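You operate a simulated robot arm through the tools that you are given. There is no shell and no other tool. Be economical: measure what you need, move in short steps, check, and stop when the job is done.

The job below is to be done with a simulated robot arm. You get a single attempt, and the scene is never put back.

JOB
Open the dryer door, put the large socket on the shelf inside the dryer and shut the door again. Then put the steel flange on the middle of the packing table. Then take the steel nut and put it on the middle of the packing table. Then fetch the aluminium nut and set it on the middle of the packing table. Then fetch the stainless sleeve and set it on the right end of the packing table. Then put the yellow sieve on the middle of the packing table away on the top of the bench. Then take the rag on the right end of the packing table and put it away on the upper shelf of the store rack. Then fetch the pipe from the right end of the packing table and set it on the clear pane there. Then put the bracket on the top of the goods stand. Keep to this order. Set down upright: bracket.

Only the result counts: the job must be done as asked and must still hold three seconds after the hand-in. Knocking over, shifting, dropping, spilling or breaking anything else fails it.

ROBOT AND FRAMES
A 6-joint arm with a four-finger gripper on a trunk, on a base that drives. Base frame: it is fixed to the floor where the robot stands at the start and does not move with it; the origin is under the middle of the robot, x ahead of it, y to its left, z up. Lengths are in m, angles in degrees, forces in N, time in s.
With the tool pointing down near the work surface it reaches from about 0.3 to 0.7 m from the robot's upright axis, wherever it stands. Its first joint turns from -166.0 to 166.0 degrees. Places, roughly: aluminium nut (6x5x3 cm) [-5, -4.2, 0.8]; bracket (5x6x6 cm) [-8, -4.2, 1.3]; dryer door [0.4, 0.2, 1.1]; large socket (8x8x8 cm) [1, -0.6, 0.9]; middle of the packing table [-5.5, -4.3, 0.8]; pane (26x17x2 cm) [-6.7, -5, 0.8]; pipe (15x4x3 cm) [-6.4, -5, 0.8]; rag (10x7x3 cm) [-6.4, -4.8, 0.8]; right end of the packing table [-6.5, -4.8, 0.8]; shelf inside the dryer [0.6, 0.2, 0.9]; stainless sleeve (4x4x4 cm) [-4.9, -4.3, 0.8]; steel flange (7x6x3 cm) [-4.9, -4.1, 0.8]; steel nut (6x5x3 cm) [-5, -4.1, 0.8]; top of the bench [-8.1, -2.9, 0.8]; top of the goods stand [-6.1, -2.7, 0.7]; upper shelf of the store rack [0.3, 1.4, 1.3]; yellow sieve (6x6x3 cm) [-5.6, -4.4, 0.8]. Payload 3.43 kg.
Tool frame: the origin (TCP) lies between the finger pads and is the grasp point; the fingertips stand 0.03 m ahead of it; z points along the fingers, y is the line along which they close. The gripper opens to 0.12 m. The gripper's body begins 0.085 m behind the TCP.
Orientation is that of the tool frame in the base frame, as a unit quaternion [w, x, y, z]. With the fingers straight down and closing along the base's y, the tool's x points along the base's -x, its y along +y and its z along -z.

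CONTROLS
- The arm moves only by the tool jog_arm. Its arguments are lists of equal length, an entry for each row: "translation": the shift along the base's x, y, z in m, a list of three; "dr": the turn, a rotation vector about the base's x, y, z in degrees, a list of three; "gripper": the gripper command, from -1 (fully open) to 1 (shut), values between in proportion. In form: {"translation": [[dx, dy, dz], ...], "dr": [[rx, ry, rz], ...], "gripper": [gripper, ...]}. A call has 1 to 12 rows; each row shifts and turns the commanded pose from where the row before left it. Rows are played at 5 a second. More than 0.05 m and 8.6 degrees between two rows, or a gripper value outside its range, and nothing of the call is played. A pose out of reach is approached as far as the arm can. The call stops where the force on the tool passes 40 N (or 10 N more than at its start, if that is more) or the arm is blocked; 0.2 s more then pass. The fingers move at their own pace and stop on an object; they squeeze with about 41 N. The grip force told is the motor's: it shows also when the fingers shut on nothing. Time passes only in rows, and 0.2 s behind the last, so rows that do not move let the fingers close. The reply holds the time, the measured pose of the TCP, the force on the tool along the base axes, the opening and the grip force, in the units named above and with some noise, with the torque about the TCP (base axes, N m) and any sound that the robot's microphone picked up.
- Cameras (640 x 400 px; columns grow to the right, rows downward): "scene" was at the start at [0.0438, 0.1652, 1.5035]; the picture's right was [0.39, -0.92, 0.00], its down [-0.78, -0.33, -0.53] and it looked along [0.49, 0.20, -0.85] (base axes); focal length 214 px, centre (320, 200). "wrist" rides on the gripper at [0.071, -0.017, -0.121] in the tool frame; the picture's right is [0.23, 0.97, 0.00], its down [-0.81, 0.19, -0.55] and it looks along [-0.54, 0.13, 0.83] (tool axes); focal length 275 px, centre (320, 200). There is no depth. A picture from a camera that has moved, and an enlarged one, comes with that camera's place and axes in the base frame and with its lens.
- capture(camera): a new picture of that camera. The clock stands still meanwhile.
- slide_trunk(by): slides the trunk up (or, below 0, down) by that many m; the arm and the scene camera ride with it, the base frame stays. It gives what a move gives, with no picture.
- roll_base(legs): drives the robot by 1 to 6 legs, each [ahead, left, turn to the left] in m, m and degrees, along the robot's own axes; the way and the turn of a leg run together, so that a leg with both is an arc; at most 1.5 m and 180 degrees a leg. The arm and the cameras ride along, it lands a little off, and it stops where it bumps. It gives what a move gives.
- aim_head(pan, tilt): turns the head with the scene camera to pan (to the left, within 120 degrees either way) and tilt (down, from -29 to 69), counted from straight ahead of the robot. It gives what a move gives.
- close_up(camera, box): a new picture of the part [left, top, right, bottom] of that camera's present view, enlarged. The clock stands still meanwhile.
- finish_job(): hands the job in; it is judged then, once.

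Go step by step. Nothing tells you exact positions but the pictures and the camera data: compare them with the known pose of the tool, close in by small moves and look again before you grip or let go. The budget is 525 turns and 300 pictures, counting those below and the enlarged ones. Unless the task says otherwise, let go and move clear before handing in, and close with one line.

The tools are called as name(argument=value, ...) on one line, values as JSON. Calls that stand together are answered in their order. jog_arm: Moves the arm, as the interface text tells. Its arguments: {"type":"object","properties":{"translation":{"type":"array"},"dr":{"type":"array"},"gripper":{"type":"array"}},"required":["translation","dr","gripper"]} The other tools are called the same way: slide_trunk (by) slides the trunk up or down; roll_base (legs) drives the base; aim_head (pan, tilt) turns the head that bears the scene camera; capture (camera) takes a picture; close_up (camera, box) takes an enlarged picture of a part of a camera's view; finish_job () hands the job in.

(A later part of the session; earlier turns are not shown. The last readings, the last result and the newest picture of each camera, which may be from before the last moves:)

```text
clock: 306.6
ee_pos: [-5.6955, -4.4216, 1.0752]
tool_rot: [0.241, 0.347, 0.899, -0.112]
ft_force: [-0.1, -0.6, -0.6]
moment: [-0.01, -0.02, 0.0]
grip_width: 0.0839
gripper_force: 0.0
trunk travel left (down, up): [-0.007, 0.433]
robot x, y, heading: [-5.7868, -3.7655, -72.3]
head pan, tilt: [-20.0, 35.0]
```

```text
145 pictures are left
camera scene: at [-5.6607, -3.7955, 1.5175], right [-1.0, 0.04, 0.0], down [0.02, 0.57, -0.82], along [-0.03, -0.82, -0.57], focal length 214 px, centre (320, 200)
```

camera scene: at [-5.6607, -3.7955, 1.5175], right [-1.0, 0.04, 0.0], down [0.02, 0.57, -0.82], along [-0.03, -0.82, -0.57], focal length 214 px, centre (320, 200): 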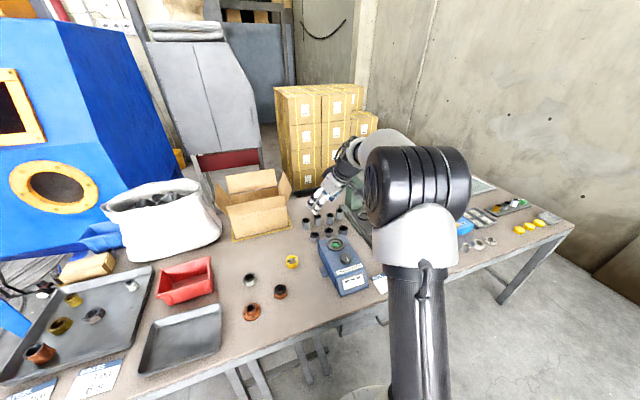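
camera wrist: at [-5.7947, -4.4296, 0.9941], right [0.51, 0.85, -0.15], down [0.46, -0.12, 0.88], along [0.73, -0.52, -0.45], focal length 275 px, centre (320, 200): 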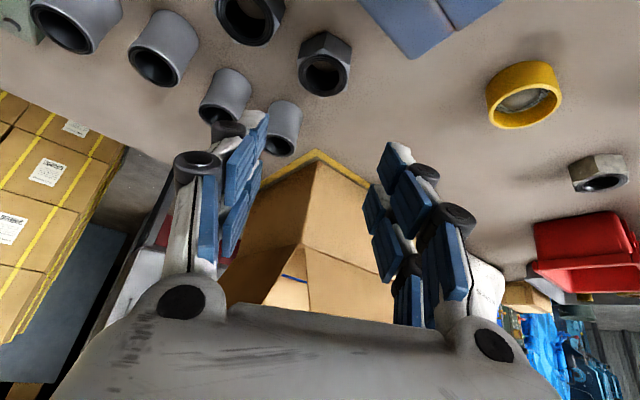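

Nothing looks disturbed. Moving over the sieve at about (-5.566, -4.40).

jog_arm(translation=[[0.042, 0.009, -0.02], [0.042, 0.009, -0.02], [0.042, 0.009, -0.02], [0, 0, -0.045], [0, 0, -0.045], [0, 0, -0.045]], dr=[[0, 0, 0], [0, 0, 0], [0, 0, 0], [0, 0, 0], [0, 0, 0], [0, 0, 0]], gripper=[-0.4, -0.4, -0.4, -0.4, -0.4, -0.4])

capture(camera="wrist")

capture(camera="scene")

```text
clock: 308.0
ee_pos: [-5.569, -4.3962, 0.881]
tool_rot: [0.24, 0.348, 0.899, -0.113]
ft_force: [-1.2, 0.2, 0.7]
moment: [0.0, 0.01, -0.02]
grip_width: 0.0838
gripper_force: 0.0
trunk travel left (down, up): [-0.007, 0.433]
robot x, y, heading: [-5.7838, -3.7677, -72.2]
head pan, tilt: [-20.0, 35.0]
```

```text
144 pictures are left
camera wrist: at [-5.6685, -4.3229, 0.9494], right [0.51, 0.85, -0.15], down [0.46, -0.12, 0.88], along [0.73, -0.52, -0.45], focal length 275 px, centre (320, 200)
```

wrist: 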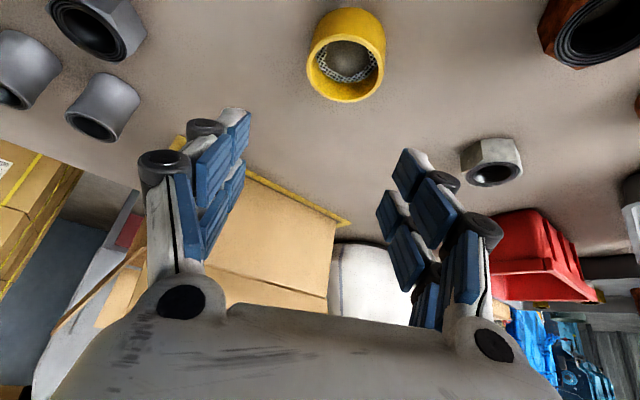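

```text
143 pictures are left
camera scene: at [-5.6606, -3.7958, 1.5174], right [-1.0, 0.04, 0.0], down [0.02, 0.57, -0.82], along [-0.03, -0.82, -0.57], focal length 214 px, centre (320, 200)
```

scene: 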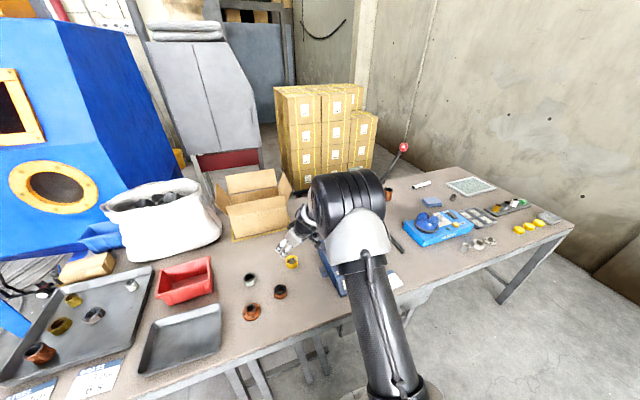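

jog_arm(translation=[[-0.004, 0.008, -0.04], [0, 0, -0.03], [0, 0, -0.015], [0, 0, 0], [0, 0, 0], [0, 0, 0], [0, 0, 0]], dr=[[0, 0, 0], [0, 0, 0], [0, 0, 0], [0, 0, 0], [0, 0, 0], [0, 0, 0], [0, 0, 0]], gripper=[-0.4, -0.4, -0.4, 0.5, 1, 1, 1])

capture(camera="wrist")

```text
clock: 309.6
ee_pos: [-5.5728, -4.3871, 0.7986]
tool_rot: [0.241, 0.347, 0.9, -0.111]
ft_force: [4.7, 5.1, 14.9]
moment: [0.26, -0.34, 0.03]
grip_width: 0.0505
gripper_force: 36.3
trunk travel left (down, up): [-0.007, 0.433]
robot x, y, heading: [-5.7875, -3.7659, -72.3]
head pan, tilt: [-20.0, 35.0]
```

```text
142 pictures are left
camera wrist: at [-5.6723, -4.3143, 0.866], right [0.51, 0.85, -0.15], down [0.45, -0.12, 0.88], along [0.73, -0.52, -0.44], focal length 275 px, centre (320, 200)
```

wrist: 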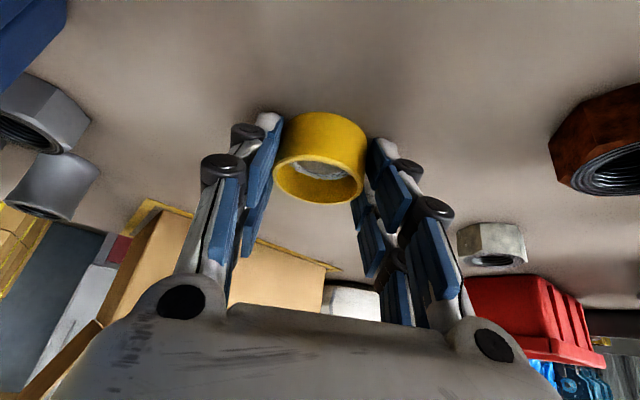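

jog_arm(translation=[[0, 0, 0.006], [0, 0, 0.012], [0, 0, 0.02], [0, 0, 0.04], [0, 0, 0.04], [-0.01, 0.02, 0.04], [-0.01, 0.03, 0.035], [-0.01, 0.03, 0.03]], dr=[[0, 0, 0], [0, 0, 0], [0, 0, 0], [0, 0, 0], [0, 0, 0], [0, 0, 0], [0, 0, 0], [0, 0, 0]], gripper=[1, 1, 1, 1, 1, 1, 1, 1])

capture(camera="wrist")

```text
clock: 311.4
ee_pos: [-5.6038, -4.3063, 1.019]
tool_rot: [0.24, 0.347, 0.9, -0.111]
ft_force: [-0.1, -0.4, -1.6]
moment: [-0.02, 0.01, 0.01]
grip_width: 0.0503
gripper_force: 41.2
trunk travel left (down, up): [-0.007, 0.433]
robot x, y, heading: [-5.7867, -3.7663, -72.6]
head pan, tilt: [-20.0, 35.0]
```

```text
141 pictures are left
camera wrist: at [-5.7031, -4.2352, 1.0874], right [0.51, 0.85, -0.15], down [0.46, -0.12, 0.88], along [0.73, -0.52, -0.45], focal length 275 px, centre (320, 200)
```

wrist: 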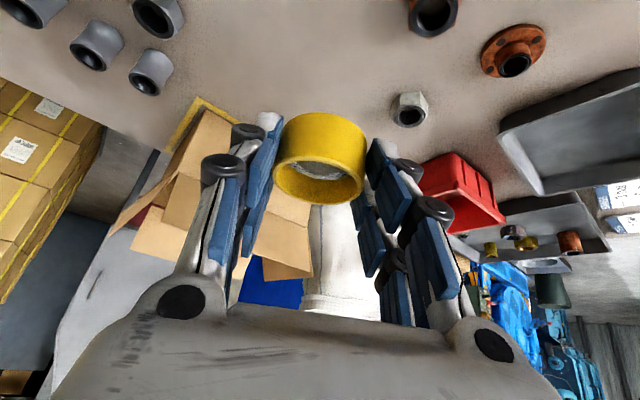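

Sieve held. Driving to the bench.

roll_base(legs=[[-0.36, -1.145, 0], [0, 0, -90], [0, -0.6, 0]])

aim_head(pan=10, tilt=30)

capture(camera="scene")

```text
clock: 324.4
ee_pos: [-7.701, -3.348, 1.0185]
tool_rot: [0.089, 0.885, 0.382, -0.249]
ft_force: [-0.1, -0.3, -0.8]
moment: [0.0, 0.02, 0.01]
grip_width: 0.0502
gripper_force: 40.6
trunk travel left (down, up): [-0.007, 0.433]
robot x, y, heading: [-7.1559, -3.1765, -163.6]
head pan, tilt: [-20.0, 35.0]
```

```text
clock: 325.3
ee_pos: [-7.7007, -3.3488, 1.0189]
tool_rot: [0.088, 0.886, 0.381, -0.249]
ft_force: [0.5, 0.1, -0.9]
moment: [0.03, -0.01, 0.0]
grip_width: 0.0503
gripper_force: 41.0
trunk travel left (down, up): [-0.007, 0.433]
robot x, y, heading: [-7.1562, -3.1802, -163.7]
head pan, tilt: [10.0, 30.0]
```

```text
140 pictures are left
camera scene: at [-7.1773, -3.3488, 1.5253], right [-0.45, 0.9, 0.0], down [0.45, 0.22, -0.87], along [-0.78, -0.39, -0.5], focal length 214 px, centre (320, 200)
```

scene: 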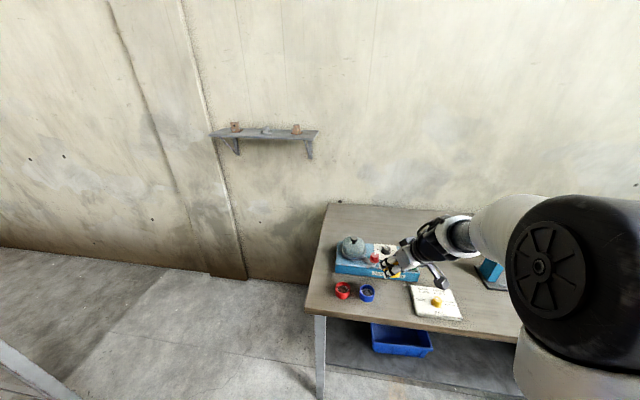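

aim_head(pan=-25, tilt=35)

capture(camera="scene")

close_up(camera="wrist", box=[0, 0, 640, 400])

```text
clock: 326.3
ee_pos: [-7.7002, -3.349, 1.0186]
tool_rot: [0.089, 0.886, 0.381, -0.249]
ft_force: [-0.5, 1.2, -1.5]
moment: [0.01, -0.04, -0.03]
grip_width: 0.0503
gripper_force: 40.4
trunk travel left (down, up): [-0.007, 0.433]
robot x, y, heading: [-7.1536, -3.1779, -163.6]
head pan, tilt: [-25.0, 35.0]
```

```text
139 pictures are left
camera scene: at [-7.1835, -3.2956, 1.5175], right [0.15, 0.99, 0.0], down [0.57, -0.08, -0.82], along [-0.81, 0.12, -0.57], focal length 214 px, centre (320, 200)
```

scene: 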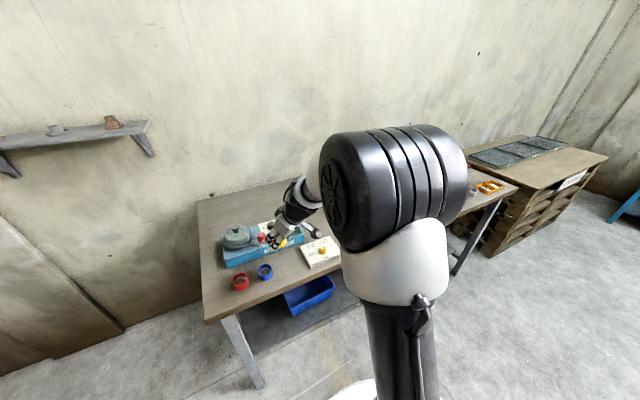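

```text
1.00 times, centred on (320, 200) of wrist (not enlarged: the box is as wide or as high as the picture)
camera zoom: at [-7.625, -3.2501, 1.0868], right [0.83, -0.53, -0.15], down [-0.13, -0.45, 0.88], along [-0.53, -0.72, -0.45], focal length 275 px, centre (320, 200)
```

zoom: 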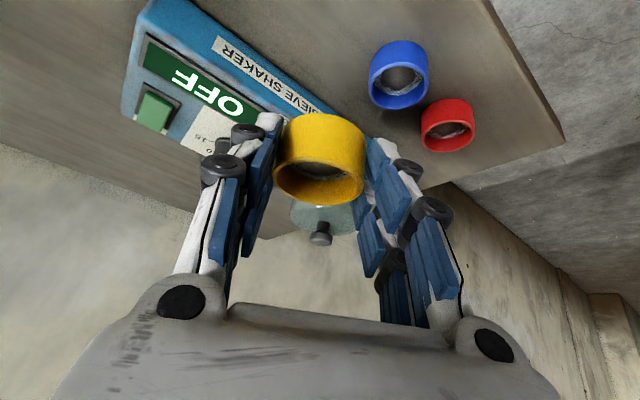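

roll_base(legs=[[0, -0.5, 0]])

aim_head(pan=15, tilt=40)

capture(camera="scene")

capture(camera="wrist")

```text
clock: 329.3
ee_pos: [-7.8434, -2.8706, 1.0177]
tool_rot: [0.089, 0.885, 0.382, -0.249]
ft_force: [-0.3, -0.3, -0.2]
moment: [0.0, 0.03, -0.02]
grip_width: 0.0501
gripper_force: 40.5
trunk travel left (down, up): [-0.007, 0.433]
robot x, y, heading: [-7.2964, -2.6983, -163.3]
head pan, tilt: [-25.0, 35.0]
```

```text
clock: 330.3
ee_pos: [-7.8425, -2.8697, 1.0183]
tool_rot: [0.088, 0.886, 0.383, -0.248]
ft_force: [-0.4, 0.0, -0.9]
moment: [0.0, -0.01, -0.01]
grip_width: 0.0502
gripper_force: 40.9
trunk travel left (down, up): [-0.007, 0.433]
robot x, y, heading: [-7.2963, -2.7001, -163.6]
head pan, tilt: [15.0, 40.0]
```

```text
137 pictures are left
camera scene: at [-7.3111, -2.8732, 1.51], right [-0.52, 0.85, 0.0], down [0.55, 0.34, -0.77], along [-0.65, -0.4, -0.64], focal length 214 px, centre (320, 200)
```

scene: 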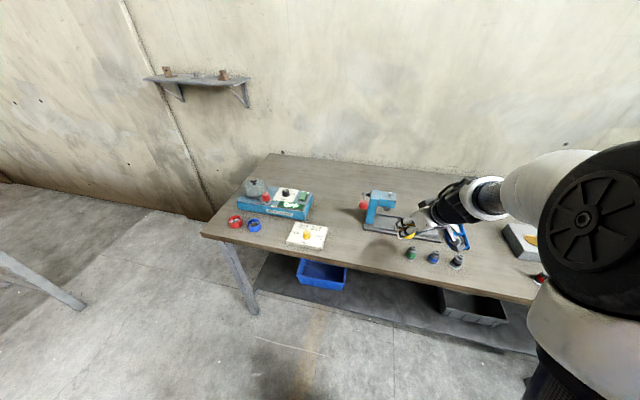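

```text
136 pictures are left
camera wrist: at [-7.7674, -2.7713, 1.0868], right [0.84, -0.53, -0.15], down [-0.13, -0.45, 0.88], along [-0.53, -0.72, -0.45], focal length 275 px, centre (320, 200)
```

wrist: 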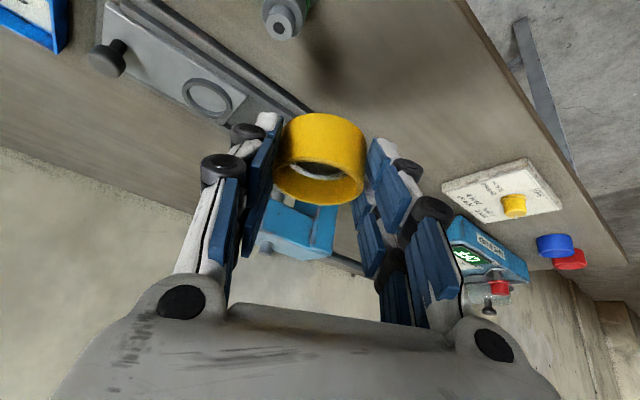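

There's a free spot at about (-7.90, -3.07) between card and clamp. Positioning over it.

roll_base(legs=[[0.0, 0.18, 0]])

jog_arm(translation=[[-0.035, -0.008, 0], [-0.035, -0.008, 0], [-0.035, -0.008, 0], [0, 0, -0.04]], dr=[[0, 0, 0], [0, 0, 0], [0, 0, 0], [0, 0, 0]], gripper=[1, 1, 1, 1])

capture(camera="scene")

capture(camera="wrist")

```text
clock: 331.8
ee_pos: [-7.7922, -3.04, 1.0185]
tool_rot: [0.089, 0.886, 0.382, -0.249]
ft_force: [0.5, -0.6, -1.4]
moment: [0.04, -0.03, 0.02]
grip_width: 0.0502
gripper_force: 41.1
trunk travel left (down, up): [-0.007, 0.433]
robot x, y, heading: [-7.2466, -2.8691, -163.5]
head pan, tilt: [15.0, 40.0]
```

```text
clock: 332.2
ee_pos: [-7.798, -3.0461, 1.0096]
tool_rot: [0.095, 0.888, 0.385, -0.233]
ft_force: [9.8, -2.3, -6.1]
moment: [-0.04, -0.1, 0.01]
grip_width: 0.05
gripper_force: 40.9
trunk travel left (down, up): [-0.007, 0.433]
robot x, y, heading: [-7.2486, -2.8693, -163.6]
head pan, tilt: [15.0, 40.0]
stopped in row 1: the force on the tool passed its limit at 62 N (the readings are from after the stop); the commanded pose is now the measured one
```

```text
135 pictures are left
camera scene: at [-7.2598, -3.0445, 1.5098], right [-0.52, 0.85, 0.0], down [0.55, 0.34, -0.77], along [-0.65, -0.4, -0.64], focal length 214 px, centre (320, 200)
```

scene: 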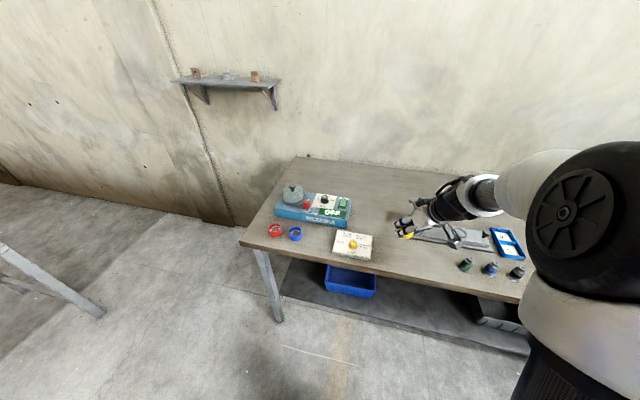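

```text
134 pictures are left
camera wrist: at [-7.7257, -2.946, 1.0814], right [0.85, -0.52, -0.12], down [-0.15, -0.46, 0.88], along [-0.51, -0.72, -0.47], focal length 275 px, centre (320, 200)
```

wrist: 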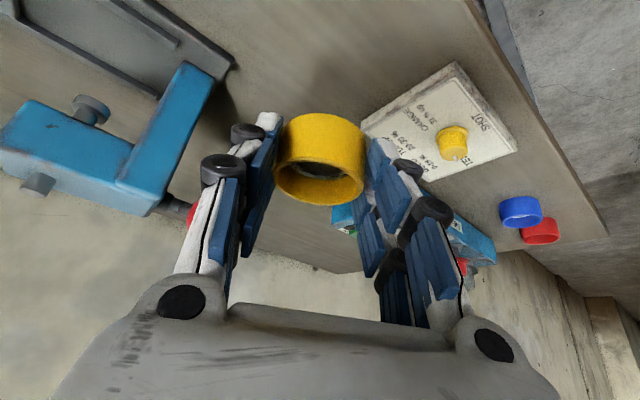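

I touched the clamp device with the hand. Backing off and upward.

jog_arm(translation=[[0.015, 0.005, 0.01], [0.03, 0.01, 0.02], [0.02, 0.0, 0.04]], dr=[[0, 0, 0], [0, 0, 0], [0, 0, 0]], gripper=[1, 1, 1])

capture(camera="scene")

capture(camera="wrist")

```text
clock: 333.0
ee_pos: [-7.7352, -3.0293, 1.0826]
tool_rot: [0.095, 0.888, 0.383, -0.237]
ft_force: [0.5, 0.5, -0.7]
moment: [-0.02, -0.01, -0.04]
grip_width: 0.0504
gripper_force: 40.8
trunk travel left (down, up): [-0.007, 0.433]
robot x, y, heading: [-7.2452, -2.871, -163.5]
head pan, tilt: [15.0, 40.0]
```

```text
133 pictures are left
camera scene: at [-7.2596, -3.0438, 1.51], right [-0.52, 0.85, 0.0], down [0.55, 0.34, -0.77], along [-0.65, -0.4, -0.64], focal length 214 px, centre (320, 200)
```

scene: 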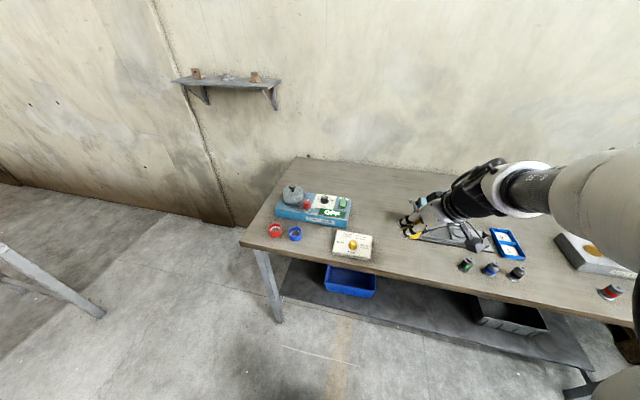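

```text
132 pictures are left
camera wrist: at [-7.6628, -2.9299, 1.1541], right [0.84, -0.52, -0.13], down [-0.15, -0.46, 0.88], along [-0.52, -0.72, -0.46], focal length 275 px, centre (320, 200)
```

wrist: 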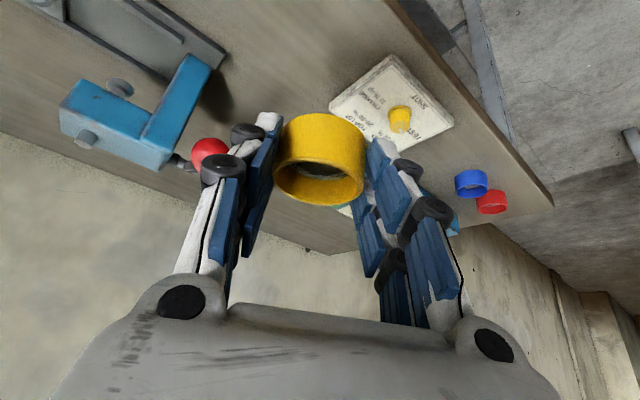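

jog_arm(translation=[[0.03, 0.03, 0.02], [0.03, 0.035, 0.01], [0.03, 0.035, 0.01]], dr=[[0, 0, 0], [0, 0, 0], [0, 0, 0]], gripper=[1, 1, 1])

close_up(camera="scene", box=[300, 140, 560, 310])

```text
clock: 333.8
ee_pos: [-7.6442, -2.9306, 1.1225]
tool_rot: [0.094, 0.888, 0.383, -0.237]
ft_force: [0.1, -0.2, -0.6]
moment: [0.0, -0.01, -0.02]
grip_width: 0.0502
gripper_force: 40.7
trunk travel left (down, up): [-0.007, 0.433]
robot x, y, heading: [-7.2487, -2.8695, -163.6]
head pan, tilt: [15.0, 40.0]
```

```text
2.35 times, centred on (430, 225) of scene
camera zoom: at [-7.2599, -3.0437, 1.51], right [-0.52, 0.85, 0.0], down [0.55, 0.34, -0.77], along [-0.65, -0.4, -0.64], focal length 505 px, centre (61, 141)
```

zoom: 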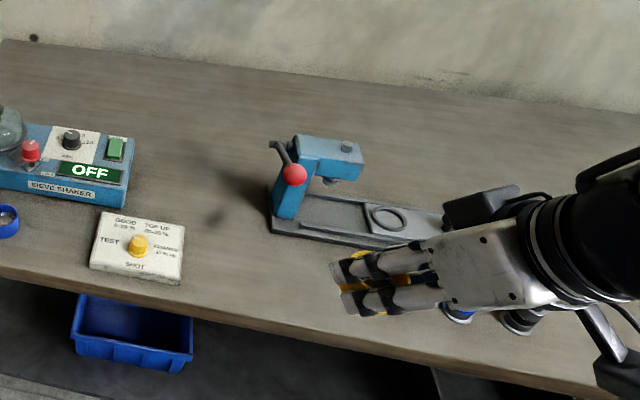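

The device doesn't appear displaced. I'll look for a roomier spot on the bench.

aim_head(pan=-35, tilt=35)

capture(camera="scene")

```text
clock: 335.0
ee_pos: [-7.6453, -2.9304, 1.1222]
tool_rot: [0.095, 0.887, 0.385, -0.237]
ft_force: [-0.3, -0.2, -1.1]
moment: [0.0, -0.05, -0.01]
grip_width: 0.0502
gripper_force: 40.7
trunk travel left (down, up): [-0.007, 0.433]
robot x, y, heading: [-7.2492, -2.8718, -163.4]
head pan, tilt: [-35.0, 35.0]
```

```text
130 pictures are left
camera scene: at [-7.2731, -2.9784, 1.5168], right [0.24, 0.97, 0.0], down [0.56, -0.14, -0.81], along [-0.79, 0.19, -0.58], focal length 214 px, centre (320, 200)
```

scene: 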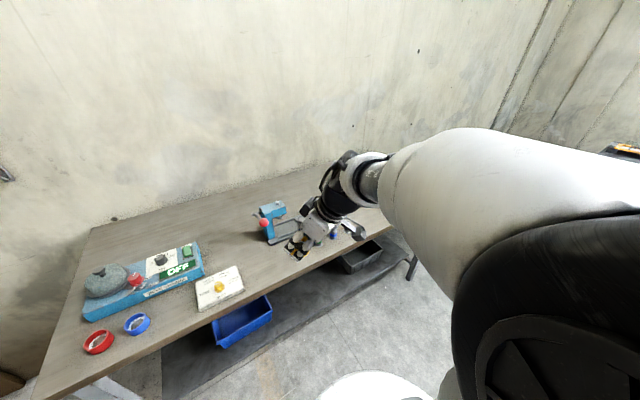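

Likely that jolt was the arm's own whip, not contact. Moving slowly toward the gap spot at about (-7.885, -3.10).

jog_arm(translation=[[-0.03, -0.021, 0], [-0.03, -0.021, 0], [-0.03, -0.021, -0.01], [-0.03, -0.021, -0.01], [-0.03, -0.021, -0.01], [-0.03, -0.021, -0.01]], dr=[[0, 0, 0], [0, 0, 0], [0, 0, 0], [0, 0, 0], [0, 0, 0], [0, 0, 0]], gripper=[1, 1, 1, 1, 1, 1])

aim_head(pan=20, tilt=40)

close_up(camera="scene", box=[280, 130, 560, 320])

capture(camera="wrist")

```text
clock: 336.4
ee_pos: [-7.8263, -3.0567, 1.0812]
tool_rot: [0.094, 0.888, 0.384, -0.236]
ft_force: [0.7, 0.0, -1.1]
moment: [0.0, -0.02, -0.01]
grip_width: 0.0502
gripper_force: 41.0
trunk travel left (down, up): [-0.007, 0.433]
robot x, y, heading: [-7.2459, -2.8724, -163.3]
head pan, tilt: [-35.0, 35.0]
```

```text
clock: 337.6
ee_pos: [-7.8261, -3.0543, 1.0816]
tool_rot: [0.094, 0.888, 0.383, -0.237]
ft_force: [0.1, 0.0, 0.1]
moment: [0.05, 0.0, 0.02]
grip_width: 0.0499
gripper_force: 41.1
trunk travel left (down, up): [-0.007, 0.433]
robot x, y, heading: [-7.2452, -2.8714, -163.3]
head pan, tilt: [20.0, 40.0]
```

```text
2.11 times, centred on (420, 225) of scene
camera zoom: at [-7.2562, -3.0499, 1.5099], right [-0.59, 0.8, 0.0], down [0.52, 0.38, -0.77], along [-0.62, -0.46, -0.64], focal length 452 px, centre (110, 147)
```

zoom: 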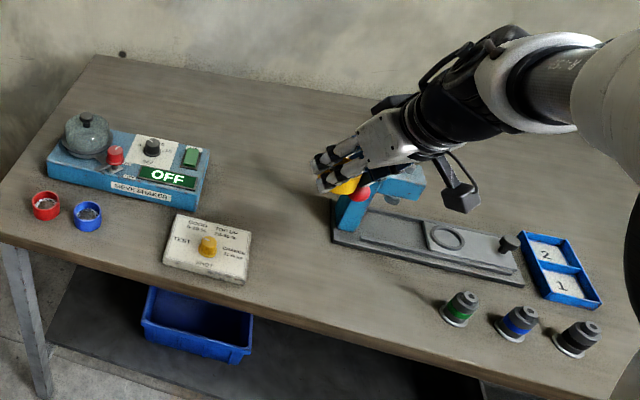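

```text
128 pictures are left
camera wrist: at [-7.7526, -2.9562, 1.1523], right [0.84, -0.52, -0.13], down [-0.15, -0.46, 0.88], along [-0.52, -0.72, -0.46], focal length 275 px, centre (320, 200)
```

wrist: 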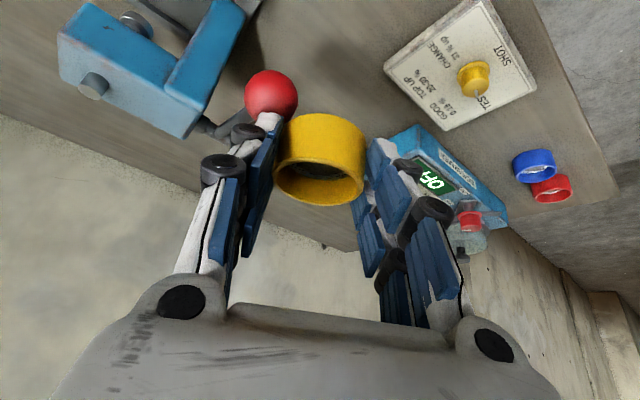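

The red ball lever of the press stands at about (-7.853,-3.03,1.03), right beside the hand; it's unmoved. I'll instead use the gap between blue sieve and card, (-7.742, -3.356). Raise first.

jog_arm(translation=[[0.01, 0.0, 0.04], [0.01, 0, 0.04], [0.02, 0, 0.02]], dr=[[0, 0, 0], [0, 0, 0], [0, 0, 0]], gripper=[1, 1, 1])

```text
clock: 338.4
ee_pos: [-7.7845, -3.0551, 1.1831]
tool_rot: [0.093, 0.888, 0.383, -0.236]
ft_force: [0.6, 0.0, -0.3]
moment: [-0.01, -0.02, 0.02]
grip_width: 0.0502
gripper_force: 40.7
trunk travel left (down, up): [-0.007, 0.433]
robot x, y, heading: [-7.2436, -2.869, -163.7]
head pan, tilt: [20.0, 40.0]
```

roll_base(legs=[[0.03, 0.31, 0]])

capture(camera="wrist")

close_up(camera="scene", box=[280, 130, 560, 320])

```text
clock: 340.5
ee_pos: [-7.727, -3.3625, 1.1814]
tool_rot: [0.093, 0.888, 0.384, -0.237]
ft_force: [-0.4, -0.4, -2.3]
moment: [0.0, 0.0, 0.04]
grip_width: 0.0502
gripper_force: 41.4
trunk travel left (down, up): [-0.007, 0.433]
robot x, y, heading: [-7.1868, -3.1748, -163.1]
head pan, tilt: [20.0, 40.0]
```

```text
127 pictures are left
camera wrist: at [-7.6533, -3.2639, 1.2519], right [0.84, -0.52, -0.13], down [-0.15, -0.46, 0.88], along [-0.52, -0.72, -0.46], focal length 275 px, centre (320, 200)
```

wrist: 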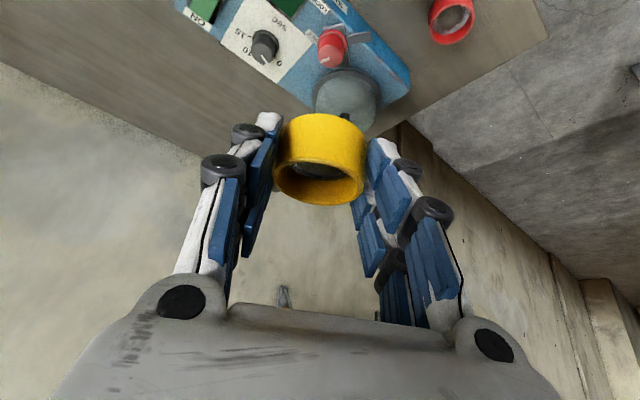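

```text
2.11 times, centred on (420, 225) of scene
camera zoom: at [-7.1959, -3.3574, 1.5099], right [-0.6, 0.8, 0.0], down [0.52, 0.38, -0.77], along [-0.61, -0.46, -0.64], focal length 452 px, centre (110, 147)
```

zoom: 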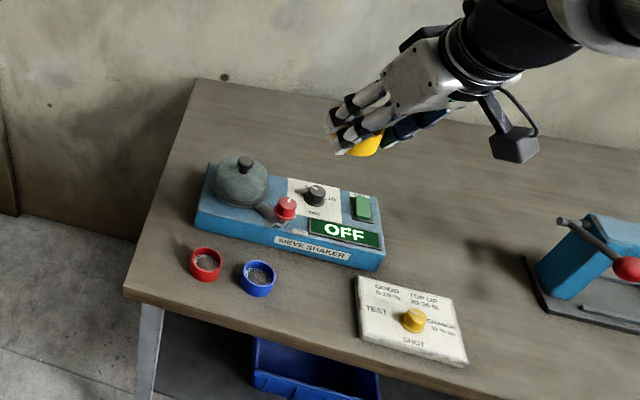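

jog_arm(translation=[[-0.016, 0.007, -0.04], [-0.016, 0.007, -0.04], [-0.016, 0.008, -0.04], [0, 0, -0.045], [0, 0, -0.045]], dr=[[0, 0, 0], [0, 0, 0], [0, 0, 0], [0, 0, 0], [0, 0, 0]], gripper=[1, 1, 1, 1, 1])

capture(camera="wrist")

close_up(camera="scene", box=[280, 130, 560, 320])

```text
clock: 341.7
ee_pos: [-7.7743, -3.341, 0.9695]
tool_rot: [0.093, 0.887, 0.384, -0.237]
ft_force: [-0.1, -1.1, -1.1]
moment: [0.02, -0.04, 0.0]
grip_width: 0.0502
gripper_force: 41.3
trunk travel left (down, up): [-0.007, 0.433]
robot x, y, heading: [-7.1867, -3.1774, -163.4]
head pan, tilt: [20.0, 40.0]
```

```text
125 pictures are left
camera wrist: at [-7.7021, -3.2415, 1.0409], right [0.84, -0.52, -0.13], down [-0.15, -0.46, 0.88], along [-0.52, -0.72, -0.46], focal length 275 px, centre (320, 200)
```

wrist: 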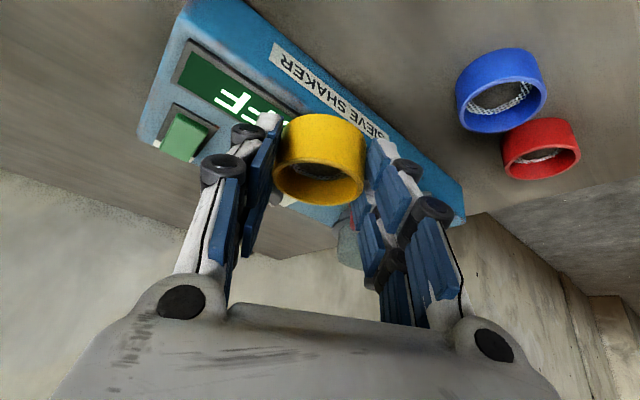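

```text
2.11 times, centred on (420, 225) of scene
camera zoom: at [-7.1964, -3.3569, 1.5099], right [-0.6, 0.8, 0.0], down [0.52, 0.38, -0.77], along [-0.61, -0.46, -0.64], focal length 452 px, centre (110, 147)
```

zoom: 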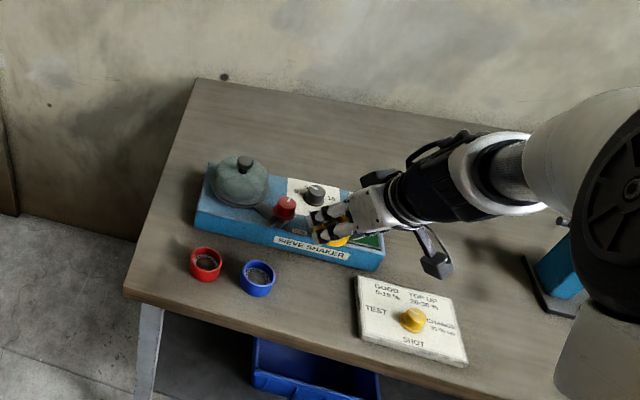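

jog_arm(translation=[[0, 0, -0.04], [0, 0, -0.04], [0, 0, -0.02], [0, 0, -0.01], [0, 0, -0.007], [0, 0, -0.007], [0, 0, -0.006]], dr=[[0, 0, 0], [0, 0, 0], [0, 0, 0], [0, 0, 0], [0, 0, 0], [0, 0, 0], [0, 0, 0]], gripper=[1, 1, 1, 1, 1, 1, 1])

capture(camera="wrist")

```text
clock: 342.2
ee_pos: [-7.7781, -3.3407, 0.9377]
tool_rot: [0.093, 0.884, 0.384, -0.25]
ft_force: [21.2, 7.2, 21.0]
moment: [0.66, -0.1, -0.62]
grip_width: 0.0504
gripper_force: 40.9
trunk travel left (down, up): [-0.007, 0.433]
robot x, y, heading: [-7.1837, -3.1752, -163.4]
head pan, tilt: [20.0, 40.0]
stopped in row 2: the force on the tool passed its limit at 84 N (the readings are from after the stop); the commanded pose is now the measured one
```

```text
123 pictures are left
camera wrist: at [-7.7031, -3.2412, 1.0048], right [0.84, -0.52, -0.15], down [-0.12, -0.45, 0.89], along [-0.53, -0.72, -0.44], focal length 275 px, centre (320, 200)
```

wrist: 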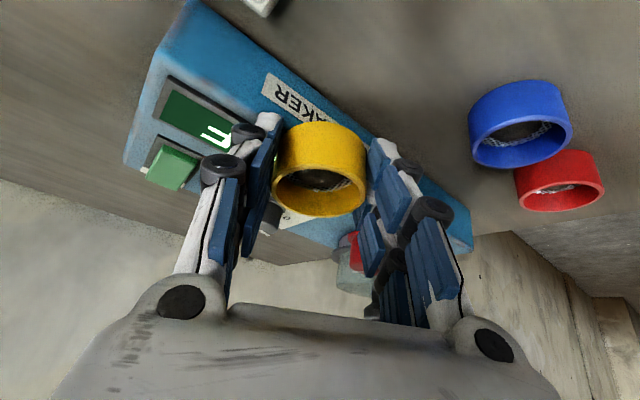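

The bench is higher than I thought (z≈0.85) and the sieve touched the shaker's edge. Lifting and correcting to (-7.712, -3.34).

jog_arm(translation=[[0.01, 0.003, 0.02], [0.02, 0, 0.03], [0.02, 0, 0], [0.012, 0, 0]], dr=[[0, 0, 0], [0, 0, 0], [0, 0, 0], [0, 0, 0]], gripper=[1, 1, 1, 1])

capture(camera="wrist")

close_up(camera="scene", box=[280, 130, 560, 320])

```text
clock: 343.2
ee_pos: [-7.7199, -3.3389, 0.9834]
tool_rot: [0.092, 0.884, 0.384, -0.249]
ft_force: [0.5, -0.2, -1.0]
moment: [-0.01, -0.01, -0.01]
grip_width: 0.0499
gripper_force: 40.7
trunk travel left (down, up): [-0.007, 0.433]
robot x, y, heading: [-7.1858, -3.1788, -163.2]
head pan, tilt: [20.0, 40.0]
```

```text
122 pictures are left
camera wrist: at [-7.6447, -3.2391, 1.051], right [0.84, -0.52, -0.15], down [-0.13, -0.45, 0.88], along [-0.53, -0.72, -0.44], focal length 275 px, centre (320, 200)
```

wrist: 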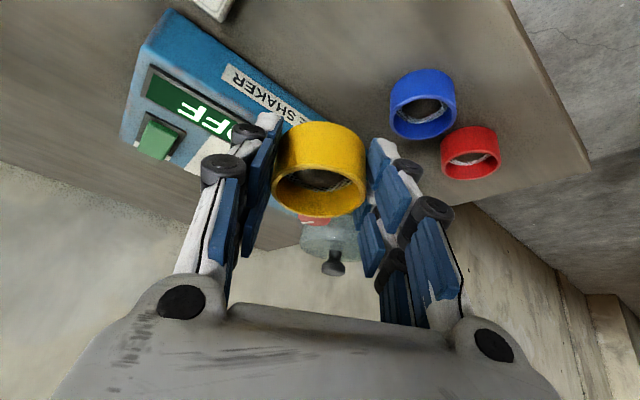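

```text
2.11 times, centred on (420, 225) of scene
camera zoom: at [-7.1961, -3.3569, 1.5099], right [-0.6, 0.8, 0.0], down [0.52, 0.38, -0.77], along [-0.62, -0.46, -0.64], focal length 452 px, centre (110, 147)
```

zoom: 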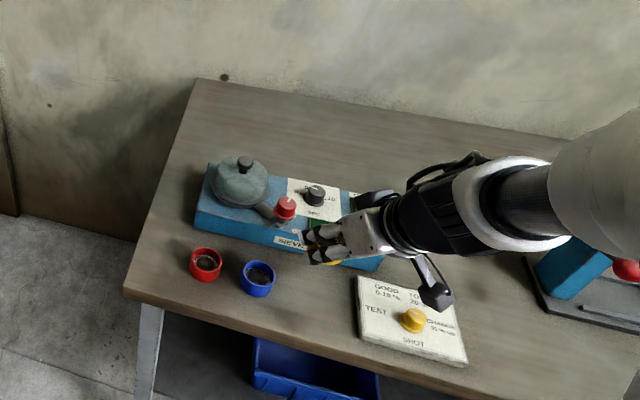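

jog_arm(translation=[[0.004, 0, -0.03], [0, 0, -0.03], [0, 0, -0.012], [0, 0, -0.006], [0, 0, -0.005], [0, 0, -0.005]], dr=[[0, 0, 0], [0, 0, 0], [0, 0, 0], [0, 0, 0], [0, 0, 0], [0, 0, 0]], gripper=[1, 1, 1, 1, 1, 1])

capture(camera="wrist")

```text
clock: 344.6
ee_pos: [-7.7157, -3.3383, 0.8959]
tool_rot: [0.092, 0.884, 0.384, -0.249]
ft_force: [-0.6, 0.4, -0.7]
moment: [0.01, -0.01, -0.01]
grip_width: 0.0504
gripper_force: 41.0
trunk travel left (down, up): [-0.007, 0.433]
robot x, y, heading: [-7.1855, -3.1748, -163.5]
head pan, tilt: [20.0, 40.0]
```

```text
120 pictures are left
camera wrist: at [-7.6411, -3.239, 0.9638], right [0.84, -0.52, -0.15], down [-0.13, -0.45, 0.88], along [-0.53, -0.72, -0.45], focal length 275 px, centre (320, 200)
```

wrist: 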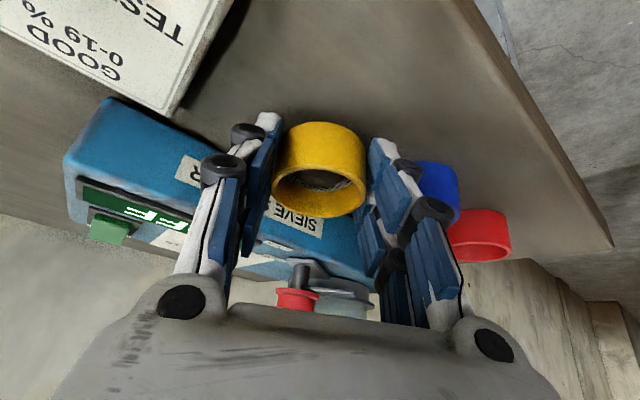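

jog_arm(translation=[[0, 0, -0.006], [0, 0, -0.006], [0, 0, -0.006], [0, 0, -0.006], [0, 0, -0.006]], dr=[[0, 0, 0], [0, 0, 0], [0, 0, 0], [0, 0, 0], [0, 0, 0]], gripper=[1, 1, 1, 1, 1])

```text
clock: 345.4
ee_pos: [-7.7168, -3.3397, 0.8888]
tool_rot: [0.093, 0.883, 0.384, -0.255]
ft_force: [7.7, 3.9, 21.5]
moment: [-0.26, -0.82, 0.25]
grip_width: 0.0499
gripper_force: 41.3
trunk travel left (down, up): [-0.007, 0.433]
robot x, y, heading: [-7.186, -3.1754, -163.4]
head pan, tilt: [20.0, 40.0]
stopped in row 3: the force on the tool passed its limit at 47 N (the readings are from after the stop); the commanded pose is now the measured one
```

jog_arm(translation=[[0, 0, 0.002], [0, 0, 0], [0, 0, 0], [0, 0, 0.012], [0.01, 0.01, 0.03], [0.01, 0.01, 0.04], [0.0, 0.01, 0.045]], dr=[[0, 0, 0], [0, 0, 0], [0, 0, 0], [0, 0, 0], [0, 0, 0], [0, 0, 0], [0, 0, 0]], gripper=[0.1, -0.05, -0.1, -0.1, -0.1, -0.1, -0.1])

capture(camera="wrist")

close_up(camera="scene", box=[280, 130, 560, 320])

```text
clock: 347.0
ee_pos: [-7.6968, -3.3093, 1.0131]
tool_rot: [0.093, 0.883, 0.383, -0.253]
ft_force: [-0.2, 0.2, -0.2]
moment: [-0.02, 0.06, -0.02]
grip_width: 0.0658
gripper_force: 0.2
trunk travel left (down, up): [-0.007, 0.433]
robot x, y, heading: [-7.1862, -3.1765, -163.2]
head pan, tilt: [20.0, 40.0]
```

```text
119 pictures are left
camera wrist: at [-7.6222, -3.2097, 1.0802], right [0.84, -0.53, -0.15], down [-0.12, -0.45, 0.89], along [-0.53, -0.72, -0.44], focal length 275 px, centre (320, 200)
```

wrist: 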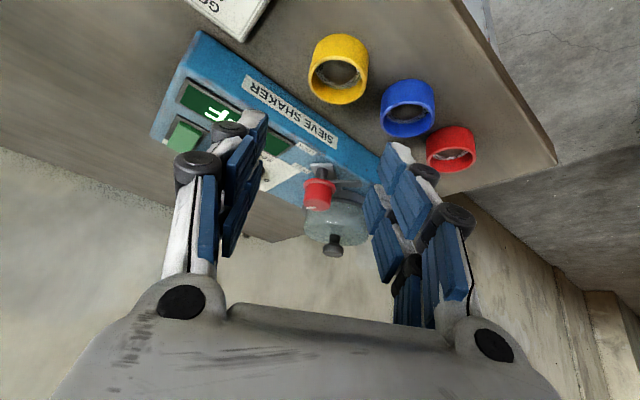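

```text
2.11 times, centred on (420, 225) of scene
camera zoom: at [-7.1955, -3.3565, 1.51], right [-0.6, 0.8, 0.0], down [0.52, 0.38, -0.77], along [-0.62, -0.46, -0.64], focal length 452 px, centre (110, 147)
```

zoom: 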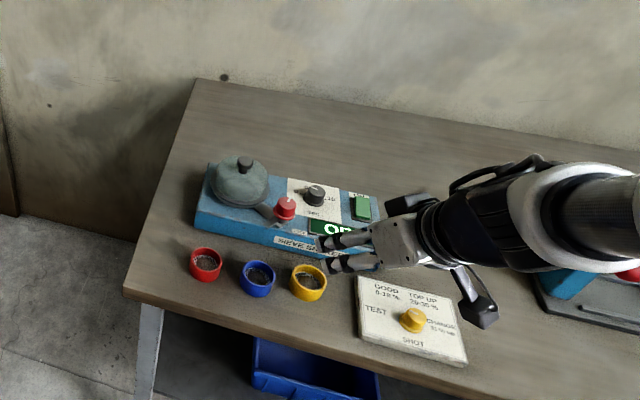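

Sieve placed beside the others. Now to the rag at the packing table's right end.

jog_arm(translation=[[0.03, 0.01, 0.03], [0.03, 0.01, 0.03], [0.02, 0.01, 0.03]], dr=[[0, 0, 0], [0, 0, 0], [0, 0, 0]], gripper=[-0.5, -0.5, -0.5])

roll_base(legs=[[0, 0.6, 0], [0, 0, 91], [0.42, 0.22, 0]])

capture(camera="scene")

capture(camera="wrist")

```text
clock: 347.8
ee_pos: [-7.6177, -3.2784, 1.1041]
tool_rot: [0.093, 0.884, 0.383, -0.253]
ft_force: [-1.0, 0.3, 0.6]
moment: [-0.02, -0.01, 0.02]
grip_width: 0.0899
gripper_force: 0.2
trunk travel left (down, up): [-0.007, 0.433]
robot x, y, heading: [-7.1871, -3.1731, -163.5]
head pan, tilt: [20.0, 40.0]
```

```text
clock: 357.5
ee_pos: [-6.5619, -4.5142, 1.1037]
tool_rot: [0.246, 0.341, 0.9, -0.111]
ft_force: [-0.1, -1.0, 0.1]
moment: [0.02, -0.01, -0.01]
grip_width: 0.0901
gripper_force: 0.0
trunk travel left (down, up): [-0.007, 0.433]
robot x, y, heading: [-6.6752, -4.0847, -71.8]
head pan, tilt: [20.0, 40.0]
```

```text
117 pictures are left
camera scene: at [-6.4962, -4.0915, 1.5099], right [-0.79, -0.62, 0.0], down [-0.4, 0.51, -0.77], along [0.47, -0.6, -0.64], focal length 214 px, centre (320, 200)
```

scene: 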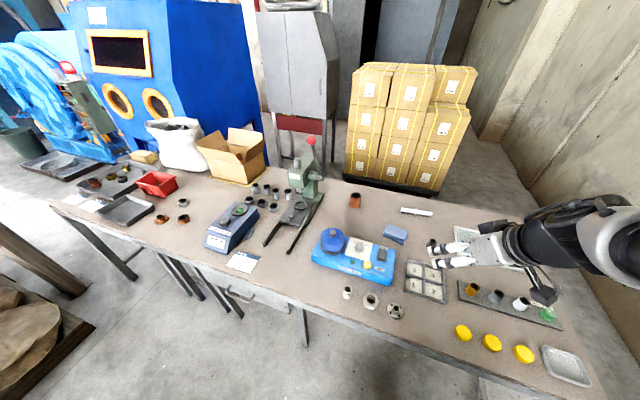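

```text
116 pictures are left
camera wrist: at [-6.6623, -4.4422, 1.1704], right [0.5, 0.85, -0.15], down [0.45, -0.11, 0.89], along [0.74, -0.51, -0.44], focal length 275 px, centre (320, 200)
```

wrist: 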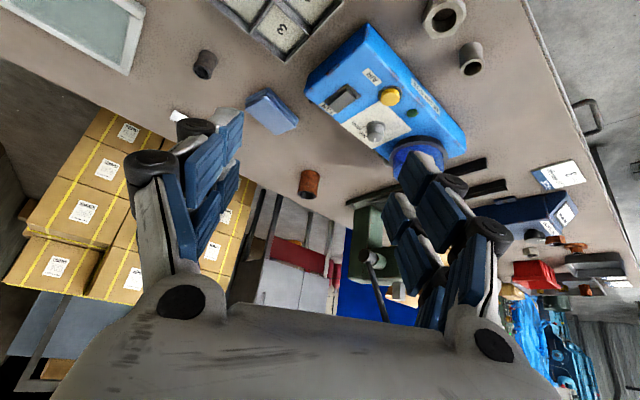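

All intact. The rag lies with its long side along x at about (-6.37,-4.81); I turn the tool so the fingers close along y.

jog_arm(translation=[[0.02, -0.03, 0], [0.02, -0.03, 0], [0.02, -0.03, 0], [0.02, -0.03, 0], [0.02, -0.03, 0], [0.02, -0.03, 0]], dr=[[0, 0, 7.2], [0, 0, 7.2], [0, 0, 7.2], [0, 0, 7.2], [0, 0, 7.2], [0, 0, 7.2]], gripper=[-0.7, -0.7, -0.7, -0.7, -0.7, -0.7])

capture(camera="wrist")

```text
clock: 358.9
ee_pos: [-6.4421, -4.6951, 1.1027]
tool_rot: [0.268, -0.015, 0.963, -0.011]
ft_force: [-0.2, -0.7, 1.0]
moment: [0.01, 0.03, 0.01]
grip_width: 0.1021
gripper_force: 0.1
trunk travel left (down, up): [-0.007, 0.433]
robot x, y, heading: [-6.6777, -4.0837, -71.9]
head pan, tilt: [20.0, 40.0]
```

```text
115 pictures are left
camera wrist: at [-6.5635, -4.713, 1.1696], right [-0.22, 0.96, -0.15], down [0.4, 0.23, 0.89], along [0.89, 0.14, -0.44], focal length 275 px, centre (320, 200)
```

wrist: 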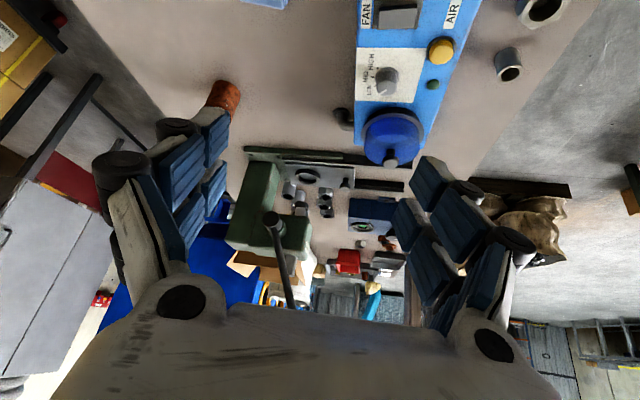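

jog_arm(translation=[[0.016, -0.029, -0.03], [0.016, -0.029, -0.03], [0.016, -0.029, -0.03], [0.016, -0.029, -0.03], [0, 0, -0.045]], dr=[[0, 0, 0], [0, 0, 0], [0, 0, 0], [0, 0, 0], [0, 0, 0]], gripper=[-0.7, -0.7, -0.7, -0.7, -0.7])

capture(camera="wrist")

close_up(camera="scene", box=[320, 160, 560, 330])

```text
clock: 360.1
ee_pos: [-6.3869, -4.7785, 0.9347]
tool_rot: [0.27, -0.015, 0.963, -0.012]
ft_force: [-0.4, 0.0, 0.3]
moment: [0.01, 0.03, -0.02]
grip_width: 0.1019
gripper_force: 0.0
out of reach, approached as far as the arm can: row 3, 4
trunk travel left (down, up): [-0.007, 0.433]
robot x, y, heading: [-6.6788, -4.0827, -71.8]
head pan, tilt: [20.0, 40.0]
```

```text
114 pictures are left
camera wrist: at [-6.5096, -4.7953, 1.0004], right [-0.22, 0.96, -0.15], down [0.4, 0.23, 0.89], along [0.89, 0.13, -0.44], focal length 275 px, centre (320, 200)
```

wrist: 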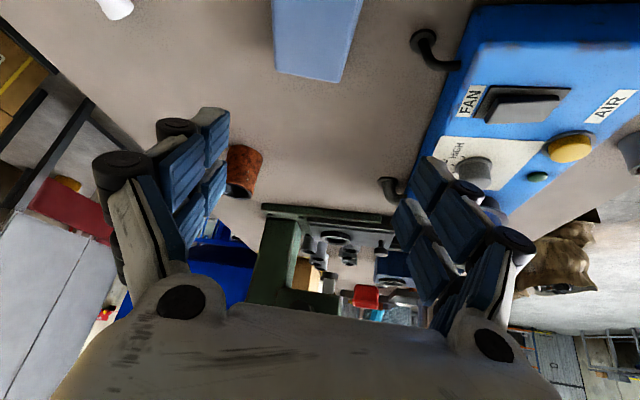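

```text
2.35 times, centred on (440, 245) of scene
camera zoom: at [-6.4971, -4.0909, 1.5101], right [-0.79, -0.62, 0.0], down [-0.4, 0.51, -0.77], along [0.47, -0.6, -0.64], focal length 505 px, centre (38, 94)
```

zoom: 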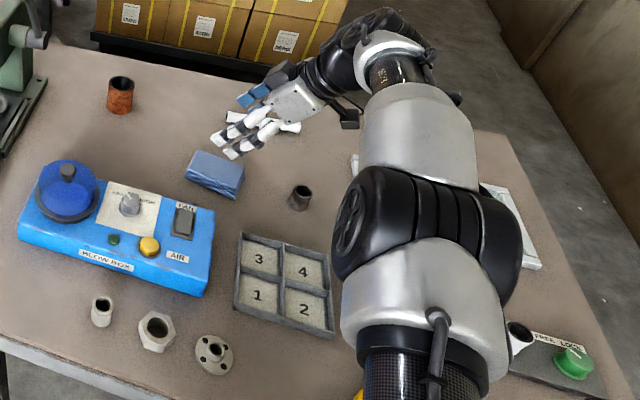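

roll_base(legs=[[0.04, 0, 0]])

jog_arm(translation=[[-0.004, 0.014, -0.03], [0, 0, -0.04]], dr=[[0, 0, 0], [0, 0, 0]], gripper=[-0.7, -0.7])

capture(camera="wrist")

```text
clock: 361.0
ee_pos: [-6.3743, -4.8173, 0.9335]
tool_rot: [0.27, -0.015, 0.963, -0.011]
ft_force: [0.1, -0.3, 0.0]
moment: [-0.03, 0.01, -0.01]
grip_width: 0.1019
gripper_force: 0.0
trunk travel left (down, up): [-0.007, 0.433]
robot x, y, heading: [-6.6637, -4.1233, -71.8]
head pan, tilt: [20.0, 40.0]
```

```text
clock: 361.6
ee_pos: [-6.3798, -4.8028, 0.8624]
tool_rot: [0.269, -0.015, 0.963, -0.012]
ft_force: [-0.2, 0.4, 0.8]
moment: [-0.01, 0.05, 0.01]
grip_width: 0.1018
gripper_force: 0.1
trunk travel left (down, up): [-0.007, 0.433]
robot x, y, heading: [-6.6647, -4.1238, -71.8]
head pan, tilt: [20.0, 40.0]
```

```text
112 pictures are left
camera wrist: at [-6.5014, -4.8195, 0.9291], right [-0.22, 0.96, -0.15], down [0.4, 0.23, 0.89], along [0.89, 0.13, -0.44], focal length 275 px, centre (320, 200)
```

wrist: 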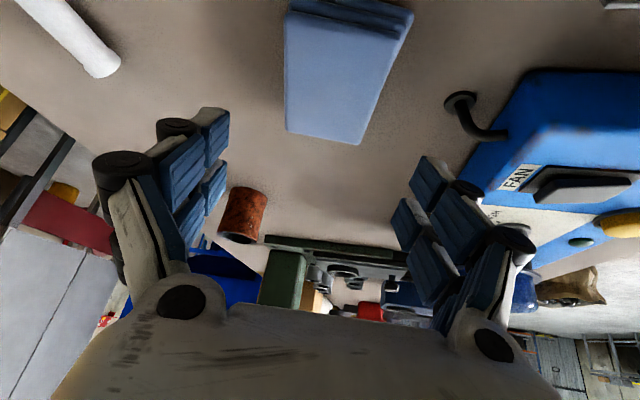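

jog_arm(translation=[[-0.006, 0.0, -0.035], [0, 0, -0.028], [0, 0, 0], [0, 0, 0], [0, 0, 0], [0, 0, 0]], dr=[[0, 0, 0], [0, 0, 0], [0, 0, 0], [0, 0, 0], [0, 0, 0], [0, 0, 0]], gripper=[-0.7, -0.7, 0, 1, 1, 1])

capture(camera="wrist")

```text
clock: 363.0
ee_pos: [-6.3849, -4.7996, 0.8007]
tool_rot: [0.27, -0.014, 0.963, -0.013]
ft_force: [0.1, -0.1, 0.7]
moment: [0.06, 0.02, 0.01]
grip_width: 0.0674
gripper_force: 35.0
trunk travel left (down, up): [-0.007, 0.433]
robot x, y, heading: [-6.6656, -4.1237, -71.9]
head pan, tilt: [20.0, 40.0]
```

```text
111 pictures are left
camera wrist: at [-6.5071, -4.8189, 0.867], right [-0.22, 0.96, -0.15], down [0.4, 0.23, 0.89], along [0.89, 0.13, -0.44], focal length 275 px, centre (320, 200)
```

wrist: 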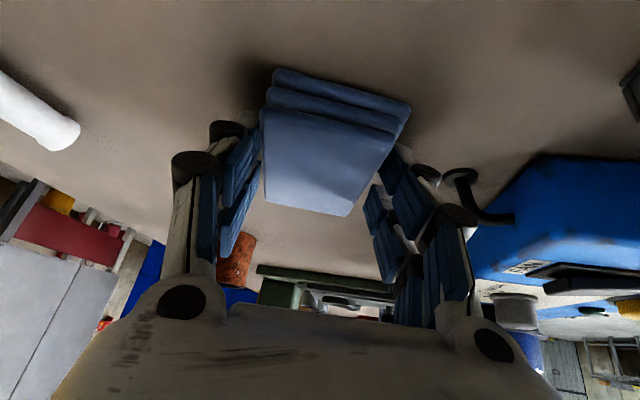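

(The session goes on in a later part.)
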